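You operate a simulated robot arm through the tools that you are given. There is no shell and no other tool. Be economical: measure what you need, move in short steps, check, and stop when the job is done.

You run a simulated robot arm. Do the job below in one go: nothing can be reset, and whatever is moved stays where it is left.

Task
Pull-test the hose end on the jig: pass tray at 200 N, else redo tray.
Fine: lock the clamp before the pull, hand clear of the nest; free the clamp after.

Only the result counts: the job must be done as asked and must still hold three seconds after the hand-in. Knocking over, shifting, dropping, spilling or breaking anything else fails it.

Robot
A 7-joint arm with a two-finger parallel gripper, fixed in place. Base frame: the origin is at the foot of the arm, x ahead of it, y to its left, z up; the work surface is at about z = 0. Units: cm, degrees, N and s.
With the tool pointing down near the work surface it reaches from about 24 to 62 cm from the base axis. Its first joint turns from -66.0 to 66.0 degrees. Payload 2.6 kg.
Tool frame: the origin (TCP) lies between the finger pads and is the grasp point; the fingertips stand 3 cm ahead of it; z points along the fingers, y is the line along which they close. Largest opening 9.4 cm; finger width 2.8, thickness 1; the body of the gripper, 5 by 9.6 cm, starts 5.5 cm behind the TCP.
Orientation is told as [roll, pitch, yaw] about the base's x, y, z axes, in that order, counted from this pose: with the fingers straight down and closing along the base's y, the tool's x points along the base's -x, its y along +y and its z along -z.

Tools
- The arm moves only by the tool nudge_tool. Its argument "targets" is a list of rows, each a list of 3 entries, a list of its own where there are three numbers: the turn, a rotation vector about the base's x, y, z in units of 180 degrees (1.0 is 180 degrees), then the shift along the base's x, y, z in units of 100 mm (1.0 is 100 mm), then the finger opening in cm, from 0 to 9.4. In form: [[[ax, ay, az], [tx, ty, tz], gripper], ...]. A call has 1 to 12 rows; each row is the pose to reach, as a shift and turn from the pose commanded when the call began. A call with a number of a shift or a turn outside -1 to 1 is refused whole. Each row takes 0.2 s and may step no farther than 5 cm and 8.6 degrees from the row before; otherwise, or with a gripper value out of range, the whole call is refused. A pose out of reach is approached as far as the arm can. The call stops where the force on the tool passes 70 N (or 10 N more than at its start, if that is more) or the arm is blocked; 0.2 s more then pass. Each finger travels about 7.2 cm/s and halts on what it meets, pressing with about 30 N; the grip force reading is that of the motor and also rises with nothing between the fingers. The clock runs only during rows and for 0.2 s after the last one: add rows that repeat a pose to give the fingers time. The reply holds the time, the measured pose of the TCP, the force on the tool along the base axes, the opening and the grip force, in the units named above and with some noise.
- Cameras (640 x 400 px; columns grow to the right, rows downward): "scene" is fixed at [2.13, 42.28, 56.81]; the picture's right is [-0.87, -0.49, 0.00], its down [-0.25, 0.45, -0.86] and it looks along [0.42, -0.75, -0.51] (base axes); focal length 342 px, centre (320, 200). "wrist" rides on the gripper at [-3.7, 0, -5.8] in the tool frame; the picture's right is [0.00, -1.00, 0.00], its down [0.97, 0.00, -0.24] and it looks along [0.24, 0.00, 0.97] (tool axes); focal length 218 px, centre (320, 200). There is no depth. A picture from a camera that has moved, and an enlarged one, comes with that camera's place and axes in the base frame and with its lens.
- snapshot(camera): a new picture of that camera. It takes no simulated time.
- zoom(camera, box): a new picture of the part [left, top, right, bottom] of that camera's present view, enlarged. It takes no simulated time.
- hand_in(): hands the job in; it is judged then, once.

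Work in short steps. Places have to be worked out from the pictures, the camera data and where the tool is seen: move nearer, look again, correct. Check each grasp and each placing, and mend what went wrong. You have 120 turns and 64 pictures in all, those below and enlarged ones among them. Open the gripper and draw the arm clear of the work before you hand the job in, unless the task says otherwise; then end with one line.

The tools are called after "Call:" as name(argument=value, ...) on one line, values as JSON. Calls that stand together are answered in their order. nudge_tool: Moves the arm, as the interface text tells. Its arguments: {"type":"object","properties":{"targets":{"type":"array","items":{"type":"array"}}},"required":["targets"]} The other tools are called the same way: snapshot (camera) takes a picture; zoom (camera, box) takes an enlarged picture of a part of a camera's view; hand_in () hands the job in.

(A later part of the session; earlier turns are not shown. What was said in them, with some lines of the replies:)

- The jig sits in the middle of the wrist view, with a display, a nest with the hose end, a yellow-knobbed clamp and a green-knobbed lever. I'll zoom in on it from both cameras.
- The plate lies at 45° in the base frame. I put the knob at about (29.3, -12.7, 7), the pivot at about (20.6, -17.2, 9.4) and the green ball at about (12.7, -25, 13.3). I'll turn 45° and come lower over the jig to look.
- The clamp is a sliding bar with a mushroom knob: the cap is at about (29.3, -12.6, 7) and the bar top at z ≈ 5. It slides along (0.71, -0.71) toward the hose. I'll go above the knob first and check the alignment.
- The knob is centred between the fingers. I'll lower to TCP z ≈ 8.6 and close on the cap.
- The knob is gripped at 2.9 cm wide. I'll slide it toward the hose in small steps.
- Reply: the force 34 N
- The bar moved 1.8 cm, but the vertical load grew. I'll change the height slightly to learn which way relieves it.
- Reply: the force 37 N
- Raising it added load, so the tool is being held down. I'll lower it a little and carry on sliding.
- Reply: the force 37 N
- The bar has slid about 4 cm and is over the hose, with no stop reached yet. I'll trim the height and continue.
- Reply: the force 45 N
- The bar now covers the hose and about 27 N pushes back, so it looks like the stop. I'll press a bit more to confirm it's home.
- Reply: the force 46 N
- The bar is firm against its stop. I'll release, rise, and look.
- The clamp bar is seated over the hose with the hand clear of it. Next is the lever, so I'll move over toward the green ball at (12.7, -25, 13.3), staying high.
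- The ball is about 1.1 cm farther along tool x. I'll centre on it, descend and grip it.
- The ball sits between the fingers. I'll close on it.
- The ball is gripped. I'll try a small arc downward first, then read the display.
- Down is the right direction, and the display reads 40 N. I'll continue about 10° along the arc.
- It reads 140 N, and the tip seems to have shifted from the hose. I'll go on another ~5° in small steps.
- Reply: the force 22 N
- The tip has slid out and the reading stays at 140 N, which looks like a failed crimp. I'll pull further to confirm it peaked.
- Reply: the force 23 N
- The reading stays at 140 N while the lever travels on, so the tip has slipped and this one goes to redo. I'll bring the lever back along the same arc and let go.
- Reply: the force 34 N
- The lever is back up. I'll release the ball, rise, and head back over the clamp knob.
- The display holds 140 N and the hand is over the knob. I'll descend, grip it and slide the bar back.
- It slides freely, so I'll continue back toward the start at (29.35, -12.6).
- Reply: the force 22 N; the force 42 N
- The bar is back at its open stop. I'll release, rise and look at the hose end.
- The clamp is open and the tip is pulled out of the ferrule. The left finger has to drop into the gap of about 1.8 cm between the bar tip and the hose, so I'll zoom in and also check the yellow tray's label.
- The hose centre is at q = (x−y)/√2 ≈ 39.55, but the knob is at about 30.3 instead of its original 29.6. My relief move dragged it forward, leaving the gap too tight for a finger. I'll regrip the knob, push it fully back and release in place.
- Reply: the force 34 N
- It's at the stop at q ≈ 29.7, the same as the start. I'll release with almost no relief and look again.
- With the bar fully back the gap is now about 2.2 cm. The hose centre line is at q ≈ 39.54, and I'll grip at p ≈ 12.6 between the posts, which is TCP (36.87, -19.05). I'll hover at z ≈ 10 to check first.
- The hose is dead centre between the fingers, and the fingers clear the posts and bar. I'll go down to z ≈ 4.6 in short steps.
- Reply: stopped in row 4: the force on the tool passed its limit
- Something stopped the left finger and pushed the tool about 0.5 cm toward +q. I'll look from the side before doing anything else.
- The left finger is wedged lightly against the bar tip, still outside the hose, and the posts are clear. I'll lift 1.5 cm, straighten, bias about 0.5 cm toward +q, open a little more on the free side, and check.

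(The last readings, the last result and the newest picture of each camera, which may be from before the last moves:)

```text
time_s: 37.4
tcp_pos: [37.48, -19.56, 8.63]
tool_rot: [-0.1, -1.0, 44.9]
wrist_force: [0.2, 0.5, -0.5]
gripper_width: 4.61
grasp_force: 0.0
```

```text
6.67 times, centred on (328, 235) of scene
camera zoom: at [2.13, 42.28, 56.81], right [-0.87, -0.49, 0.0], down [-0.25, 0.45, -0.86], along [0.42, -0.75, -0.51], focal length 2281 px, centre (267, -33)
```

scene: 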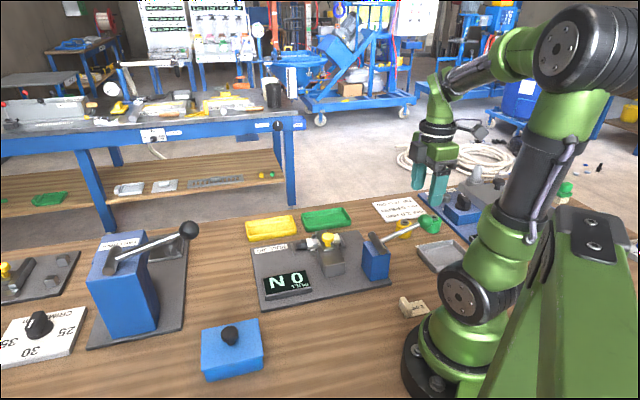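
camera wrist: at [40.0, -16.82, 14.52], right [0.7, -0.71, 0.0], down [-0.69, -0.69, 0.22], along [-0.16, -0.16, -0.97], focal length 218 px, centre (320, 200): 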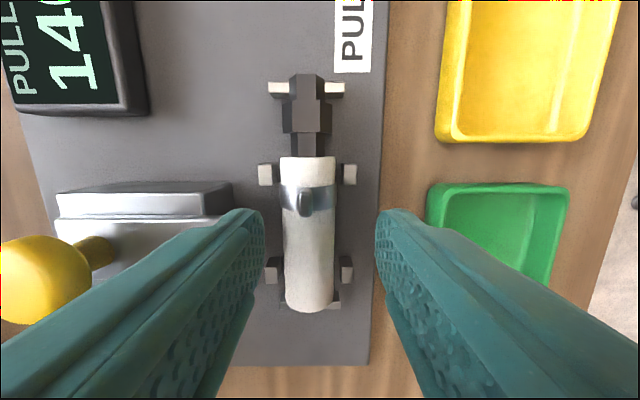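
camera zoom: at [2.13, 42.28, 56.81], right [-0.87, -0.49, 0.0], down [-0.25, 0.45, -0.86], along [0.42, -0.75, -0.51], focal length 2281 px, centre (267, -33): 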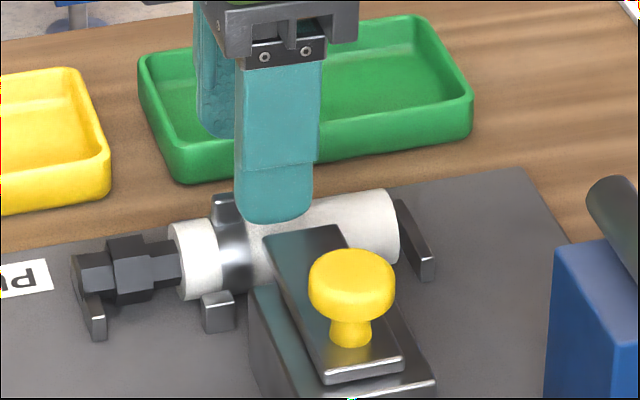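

The finger seems to thicken above a step about 2.5 cm from its tip, and that step caught the bar. Tilting the hand 12° so the fingers slope down toward the bar side takes that part away from it. I'll tilt here and check.

Call:
nudge_tool(targets=[[[0.016, 0.016, 0], [0.003, -0.003, 0], 4.5], [[0.032, 0.032, 0], [0.006, -0.006, 0], 4.4], [[0.047, 0.047, 0], [0.006, -0.006, 0], 4.4], [[0.047, 0.047, 0], [0.006, -0.006, 0], 4.4]])

Call:
snapshot(camera="wrist")

Call:
zoom(camera="scene", box=[280, 205, 376, 265])

```text
time_s: 38.4
tcp_pos: [37.43, -19.39, 8.58]
tool_rot: [11.9, -0.9, 44.7]
wrist_force: [0.2, -0.2, -0.5]
gripper_width: 4.42
grasp_force: 0.1
```

```text
24 pictures are left
camera wrist: at [40.91, -17.72, 14.39], right [0.69, -0.69, -0.21], down [-0.66, -0.72, 0.22], along [-0.3, -0.02, -0.95], focal length 218 px, centre (320, 200)
```

wrist: 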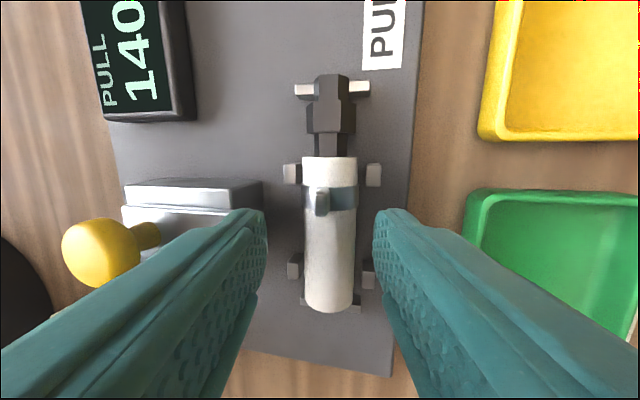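

```text
6.67 times, centred on (328, 235) of scene
camera zoom: at [2.13, 42.28, 56.81], right [-0.87, -0.49, 0.0], down [-0.25, 0.45, -0.86], along [0.42, -0.75, -0.51], focal length 2281 px, centre (267, -33)
```

zoom: 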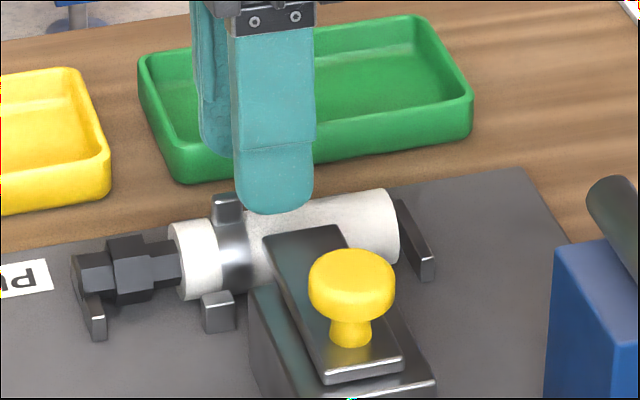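

The tilt looks right: at depth the hose should sit about 0.3 cm toward the left finger. I'll descend with a slight +q bias, in steps.

Call:
nudge_tool(targets=[[[0, 0, 0], [0.008, -0.008, -0.12], 4.4], [[0, 0, 0], [0.008, -0.008, -0.2], 4.4], [[0, 0, 0], [0.008, -0.008, -0.26], 4.4], [[0, 0, 0], [0.008, -0.008, -0.3], 4.4]])

Call:
snapshot(camera="wrist")

```text
time_s: 39.4
tcp_pos: [37.53, -19.48, 5.6]
tool_rot: [11.9, -1.0, 44.7]
wrist_force: [0.4, 0.3, -0.4]
gripper_width: 4.41
grasp_force: 0.1
```

```text
22 pictures are left
camera wrist: at [40.97, -17.84, 11.33], right [0.69, -0.69, -0.21], down [-0.66, -0.72, 0.22], along [-0.3, -0.02, -0.95], focal length 218 px, centre (320, 200)
```

wrist: 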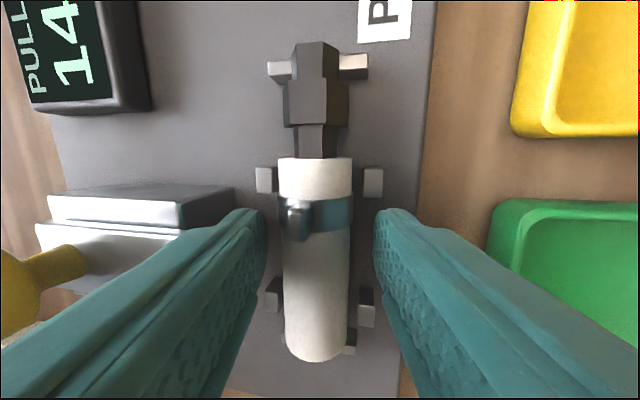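

No contact at z 5.6 and the hose is well between the fingers. I'll go down the last 0.7 cm.

Call:
nudge_tool(targets=[[[0, 0, 0], [0, 0, -0.03], 4.4], [[0, 0, 0], [0, 0, -0.05], 4.4], [[0, 0, 0], [0, 0, -0.07], 4.4]])

```text
time_s: 40.2
tcp_pos: [37.66, -19.51, 4.89]
tool_rot: [11.9, -1.0, 44.5]
wrist_force: [0.1, -0.2, -0.3]
gripper_width: 4.39
grasp_force: 0.1
```

Still free. One more millimetre or so, then close.

Call:
nudge_tool(targets=[[[0, 0, 0], [0, 0, -0.015], 4.4], [[0, 0, 0], [0, 0, -0.015], 3.6], [[0, 0, 0], [0, 0, -0.015], 2.6], [[0, 0, 0], [0, 0, -0.015], 2.0], [[0, 0, 0], [0, 0, -0.015], 2.0]])

Call:
snapshot(camera="wrist")

```text
time_s: 41.4
tcp_pos: [37.6, -19.51, 4.72]
tool_rot: [11.9, -1.0, 44.7]
wrist_force: [-3.6, 5.2, 7.4]
gripper_width: 3.0
grasp_force: 30.2
```

```text
21 pictures are left
camera wrist: at [41.0, -17.8, 10.54], right [0.69, -0.69, -0.21], down [-0.66, -0.72, 0.22], along [-0.3, -0.01, -0.95], focal length 218 px, centre (320, 200)
```

wrist: 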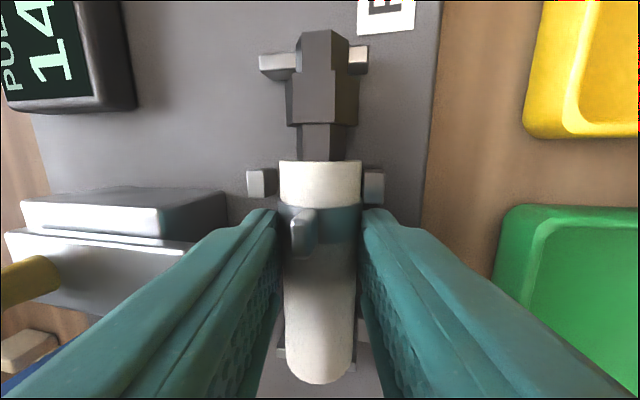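

The hose is gripped at 3.0 cm, which matches its diameter. I'll lift gently straight up.

Call:
nudge_tool(targets=[[[0, 0, 0], [0, 0, 0.05], 2.0], [[0, 0, 0], [0, 0, 0.12], 2.0], [[0, 0, 0], [0, 0, 0.22], 2.0], [[0, 0, 0], [0, 0, 0.35], 2.0], [[0, 0, 0], [0, 0, 0.5], 2.0], [[0, 0, 0], [0, 0, 0.65], 2.0], [[0, 0, 0], [0, 0, 0.8], 2.0]])

Call:
snapshot(camera="wrist")

Call:
snapshot(camera="scene")

```text
time_s: 43.0
tcp_pos: [37.64, -19.55, 12.8]
tool_rot: [11.8, -1.0, 44.6]
wrist_force: [0.5, 0.2, -1.3]
gripper_width: 2.95
grasp_force: 30.0
```

```text
20 pictures are left
camera wrist: at [41.07, -17.83, 18.58], right [0.69, -0.69, -0.21], down [-0.66, -0.72, 0.22], along [-0.3, -0.02, -0.95], focal length 218 px, centre (320, 200)
```

wrist: 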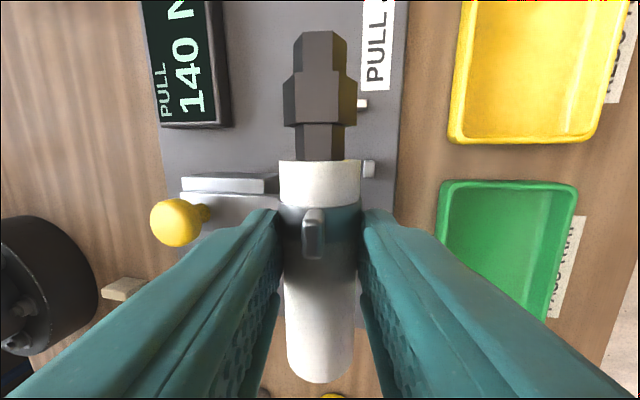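

```text
19 pictures are left
```

scene: 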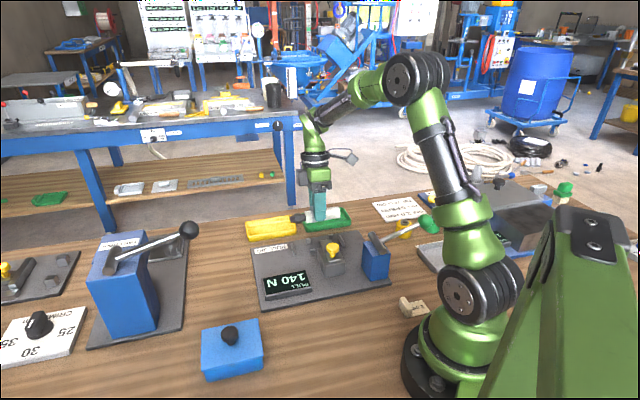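

The part is up intact with its tip, the jig stayed put, and the label by the yellow tray reads REDO. I'll level the hand, rise, and move toward the yellow tray to measure it.

Call:
nudge_tool(targets=[[[-0.012, -0.012, 0], [0, 0, 0.2], 2.0], [[-0.024, -0.024, 0], [0, 0, 0.4], 2.0], [[-0.036, -0.036, 0], [0.1, -0.05, 0.6], 2.0], [[-0.047, -0.047, 0], [0.25, -0.1, 0.75], 2.0], [[-0.047, -0.047, 0], [0.45, -0.16, 0.8], 2.0], [[-0.047, -0.047, 0], [0.65, -0.23, 0.8], 2.0], [[-0.047, -0.047, 0], [0.8, -0.28, 0.8], 2.0], [[-0.047, -0.047, 0], [0.9, -0.31, 0.8], 2.0]])

Call:
snapshot(camera="wrist")

```text
time_s: 44.8
tcp_pos: [46.6, -22.63, 20.61]
tool_rot: [-0.1, -1.0, 44.9]
wrist_force: [-0.5, -1.0, -0.6]
gripper_width: 2.98
grasp_force: 29.8
```

```text
18 pictures are left
camera wrist: at [49.18, -20.08, 26.65], right [0.71, -0.71, 0.0], down [-0.69, -0.69, 0.22], along [-0.16, -0.16, -0.97], focal length 218 px, centre (320, 200)
```

wrist: 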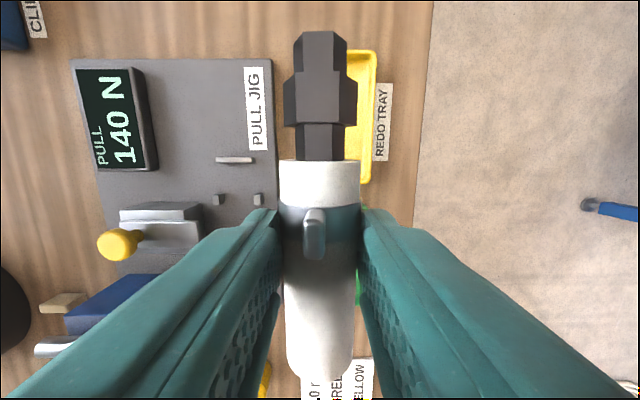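

The label reads REDO TRAY. I place the tray at q 46.9–55, p 16.7–30.3, so TCP (52.1, -19.9) centres the part in it. I'll move over and lower to z ≈ 11 to check.

Call:
nudge_tool(targets=[[[0, 0, 0], [0.2, 0.1, 0], 2.0], [[0, 0, 0], [0.4, 0.2, 0], 2.0], [[0, 0, 0], [0.55, 0.27, 0], 2.0], [[0, 0, 0], [0.55, 0.27, -0.3], 2.0], [[0, 0, 0], [0.55, 0.27, -0.6], 2.0], [[0, 0, 0], [0.55, 0.27, -0.9], 2.0], [[0, 0, 0], [0.55, 0.27, -1.0], 2.0], [[0, 0, 0], [0.55, 0.27, -1.0], 2.0]])

Call:
snapshot(camera="wrist")

Call:
zoom(camera="scene", box=[220, 170, 380, 270])

```text
time_s: 46.6
tcp_pos: [52.06, -19.9, 10.66]
tool_rot: [-0.1, -1.0, 44.8]
wrist_force: [0.2, 0.5, -0.8]
gripper_width: 2.93
grasp_force: 30.3
```

```text
17 pictures are left
camera wrist: at [54.64, -17.36, 16.61], right [0.7, -0.71, 0.0], down [-0.69, -0.69, 0.22], along [-0.16, -0.16, -0.97], focal length 218 px, centre (320, 200)
```

wrist: 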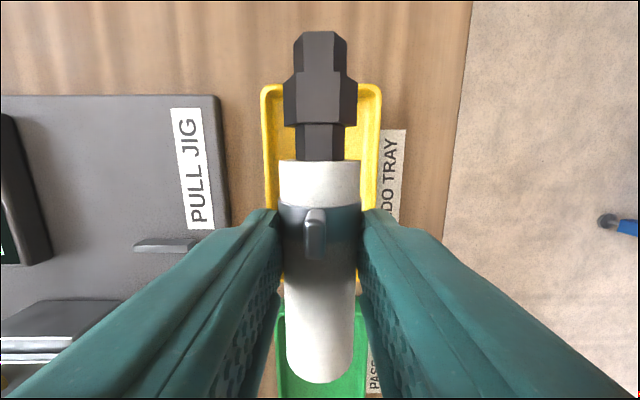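

```text
4.00 times, centred on (300, 220) of scene
camera zoom: at [2.13, 42.28, 56.81], right [-0.87, -0.49, 0.0], down [-0.25, 0.45, -0.86], along [0.42, -0.75, -0.51], focal length 1369 px, centre (400, 120)
```

zoom: 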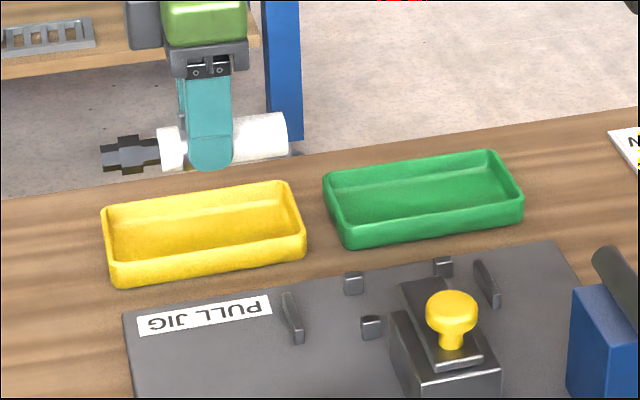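

The part lines up with the tray in both directions. I'll lower to TCP z ≈ 4.3, slowing near the end.

Call:
nudge_tool(targets=[[[0, 0, 0], [0, 0, -0.2], 2.0], [[0, 0, 0], [0, 0, -0.4], 2.0], [[0, 0, 0], [0, 0, -0.5], 2.0], [[0, 0, 0], [0, 0, -0.57], 2.0], [[0, 0, 0], [0, 0, -0.62], 2.0]])

Call:
zoom(camera="scene", box=[220, 170, 380, 270])

Call:
snapshot(camera="wrist")

```text
time_s: 47.8
tcp_pos: [52.05, -19.91, 4.42]
tool_rot: [-0.1, -1.0, 44.8]
wrist_force: [-0.5, 0.5, -0.8]
gripper_width: 2.95
grasp_force: 30.3
```

```text
4.00 times, centred on (300, 220) of scene
camera zoom: at [2.13, 42.28, 56.81], right [-0.87, -0.49, 0.0], down [-0.25, 0.45, -0.86], along [0.42, -0.75, -0.51], focal length 1369 px, centre (400, 120)
```

zoom: 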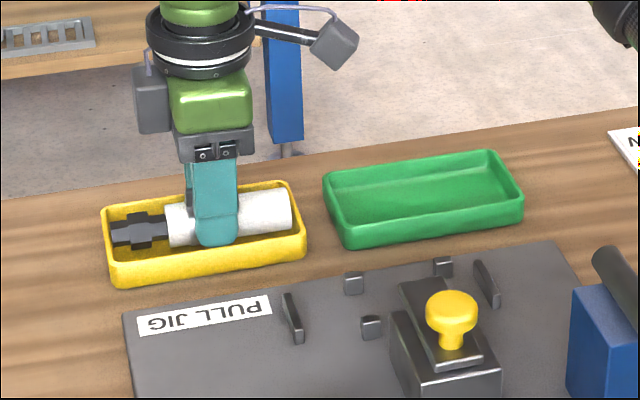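

```text
14 pictures are left
camera wrist: at [54.65, -17.36, 10.44], right [0.7, -0.71, 0.0], down [-0.69, -0.69, 0.22], along [-0.16, -0.16, -0.97], focal length 218 px, centre (320, 200)
```

wrist: 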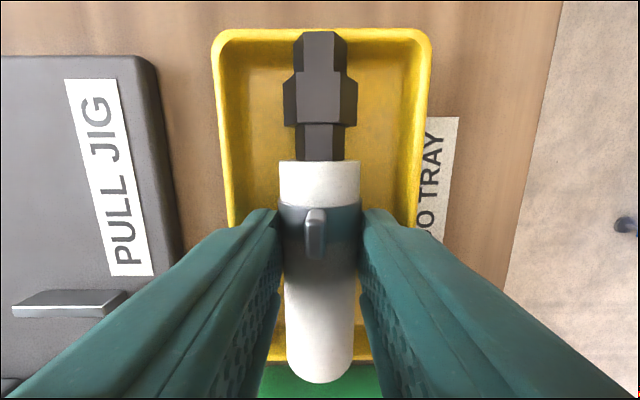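

The part fits inside the tray with slightly more room at the hose end. I'll shift it 0.3 cm that way and ease down to contact.

Call:
nudge_tool(targets=[[[0, 0, 0], [-0.02, -0.02, 0], 2.0], [[0, 0, 0], [-0.02, -0.02, -0.02], 2.0], [[0, 0, 0], [-0.02, -0.02, -0.04], 2.0]])

```text
time_s: 48.6
tcp_pos: [51.87, -20.2, 4.33]
tool_rot: [-0.1, -1.1, 44.7]
wrist_force: [-13.2, 3.3, 21.5]
gripper_width: 2.91
grasp_force: 29.8
```

It touched the tray floor at TCP z ≈ 4.3. I'll relieve the load and open just enough to let go.

Call:
nudge_tool(targets=[[[0, 0, 0], [-0.02, -0.02, 0.02], 2.0], [[0, 0, 0], [-0.02, -0.02, 0.02], 3.4], [[0, 0, 0], [-0.02, -0.02, 0.02], 3.9], [[0, 0, 0], [-0.02, -0.02, 0.02], 3.9]])

Call:
snapshot(camera="wrist")

```text
time_s: 49.6
tcp_pos: [51.58, -20.32, 4.31]
tool_rot: [-0.1, -1.0, 44.8]
wrist_force: [-0.1, 1.2, 0.0]
gripper_width: 3.9
grasp_force: 0.1
```

```text
13 pictures are left
camera wrist: at [54.25, -17.77, 10.23], right [0.7, -0.71, 0.0], down [-0.69, -0.69, 0.22], along [-0.16, -0.16, -0.97], focal length 218 px, centre (320, 200)
```

wrist: 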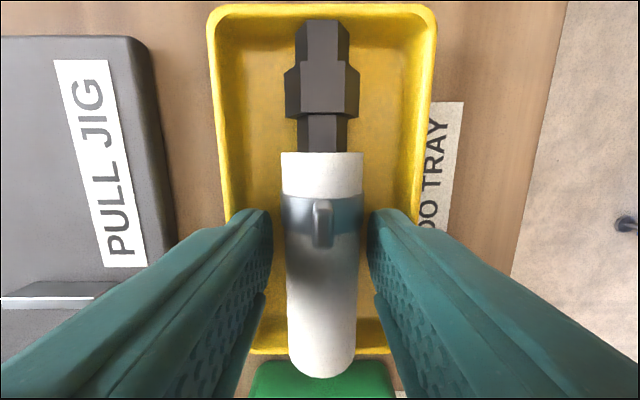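

The part is released and lying in the tray. I'll rise straight up and check it.

Call:
nudge_tool(targets=[[[0, 0, 0], [0, 0, 0.1], 3.9], [[0, 0, 0], [0, 0, 0.25], 3.9], [[0, 0, 0], [0, 0, 0.5], 3.9], [[0, 0, 0], [0, 0, 0.8], 3.9], [[0, 0, 0], [-0.3, 0, 1.0], 5], [[0, 0, 0], [-0.7, 0, 1.0], 6], [[0, 0, 0], [-1.0, 0, 1.0], 6], [[0, 0, 0], [-1.0, 0, 1.0], 6]])

Call:
zoom(camera="scene", box=[230, 190, 390, 290])

Call:
snapshot(camera="wrist")

Call:
snapshot(camera="scene")

```text
time_s: 51.4
tcp_pos: [41.61, -20.29, 14.26]
tool_rot: [-0.1, -1.1, 45.0]
wrist_force: [0.2, 0.1, 0.1]
gripper_width: 6.0
grasp_force: 0.0
```

```text
4.00 times, centred on (310, 240) of scene
camera zoom: at [2.13, 42.28, 56.81], right [-0.87, -0.49, 0.0], down [-0.25, 0.45, -0.86], along [0.42, -0.75, -0.51], focal length 1369 px, centre (360, 40)
```

zoom: 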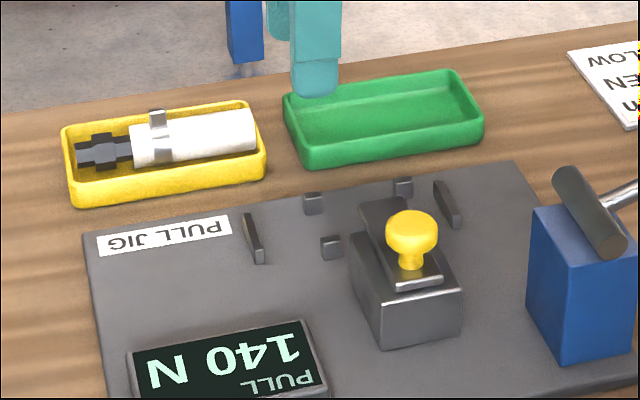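

```text
11 pictures are left
camera wrist: at [44.18, -17.75, 20.17], right [0.7, -0.71, 0.0], down [-0.69, -0.69, 0.22], along [-0.16, -0.16, -0.97], focal length 218 px, centre (320, 200)
```

wrist: 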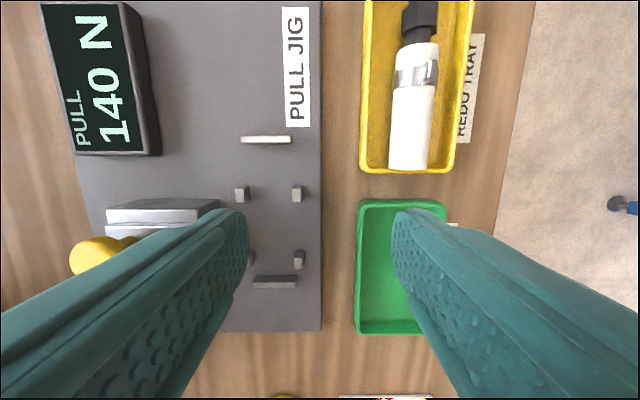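

```text
10 pictures are left
```

scene: 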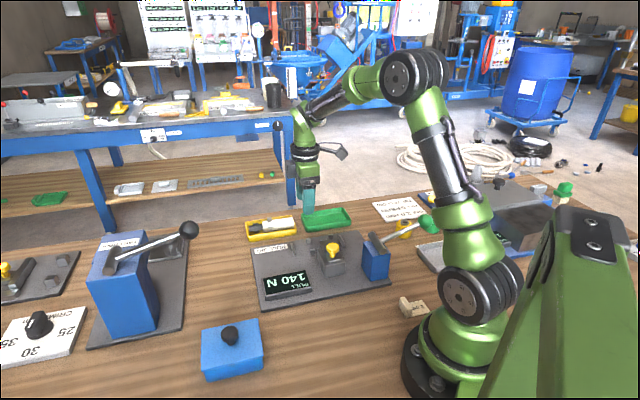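

The part lies flat in the redo tray, the clamp bar is back, and the lever and trays are undisturbed. I'll raise the arm clear and hand in.

Call:
nudge_tool(targets=[[[0, 0, 0], [0, 0, 0.4], 7], [[0, 0, 0], [-0.2, 0.2, 0.8], 8], [[0, 0, 0], [-0.5, 0.5, 1.0], 9], [[0, 0, 0], [-0.7, 0.8, 1.0], 9]])

Call:
zoom(camera="scene", box=[230, 190, 390, 290])

```text
time_s: 52.4
tcp_pos: [34.66, -12.34, 24.31]
tool_rot: [-0.2, -1.0, 44.8]
wrist_force: [0.3, 0.2, 0.0]
gripper_width: 8.98
grasp_force: 0.0
```

```text
4.00 times, centred on (310, 240) of scene
camera zoom: at [2.13, 42.28, 56.81], right [-0.87, -0.49, 0.0], down [-0.25, 0.45, -0.86], along [0.42, -0.75, -0.51], focal length 1369 px, centre (360, 40)
```

zoom: 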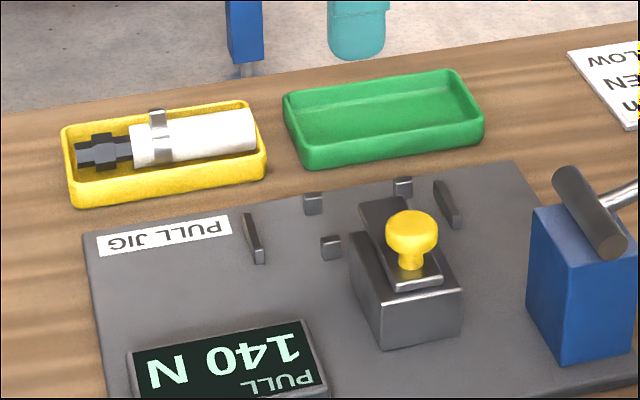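

Everything is still and the arm is clear, so I'm handing in.

Call:
hand_in()

```text
The job is handed in.
```

The hose end failed the pull test: it slipped at 140 N, short of 200 N. It is now in the redo tray, and the clamp is free.
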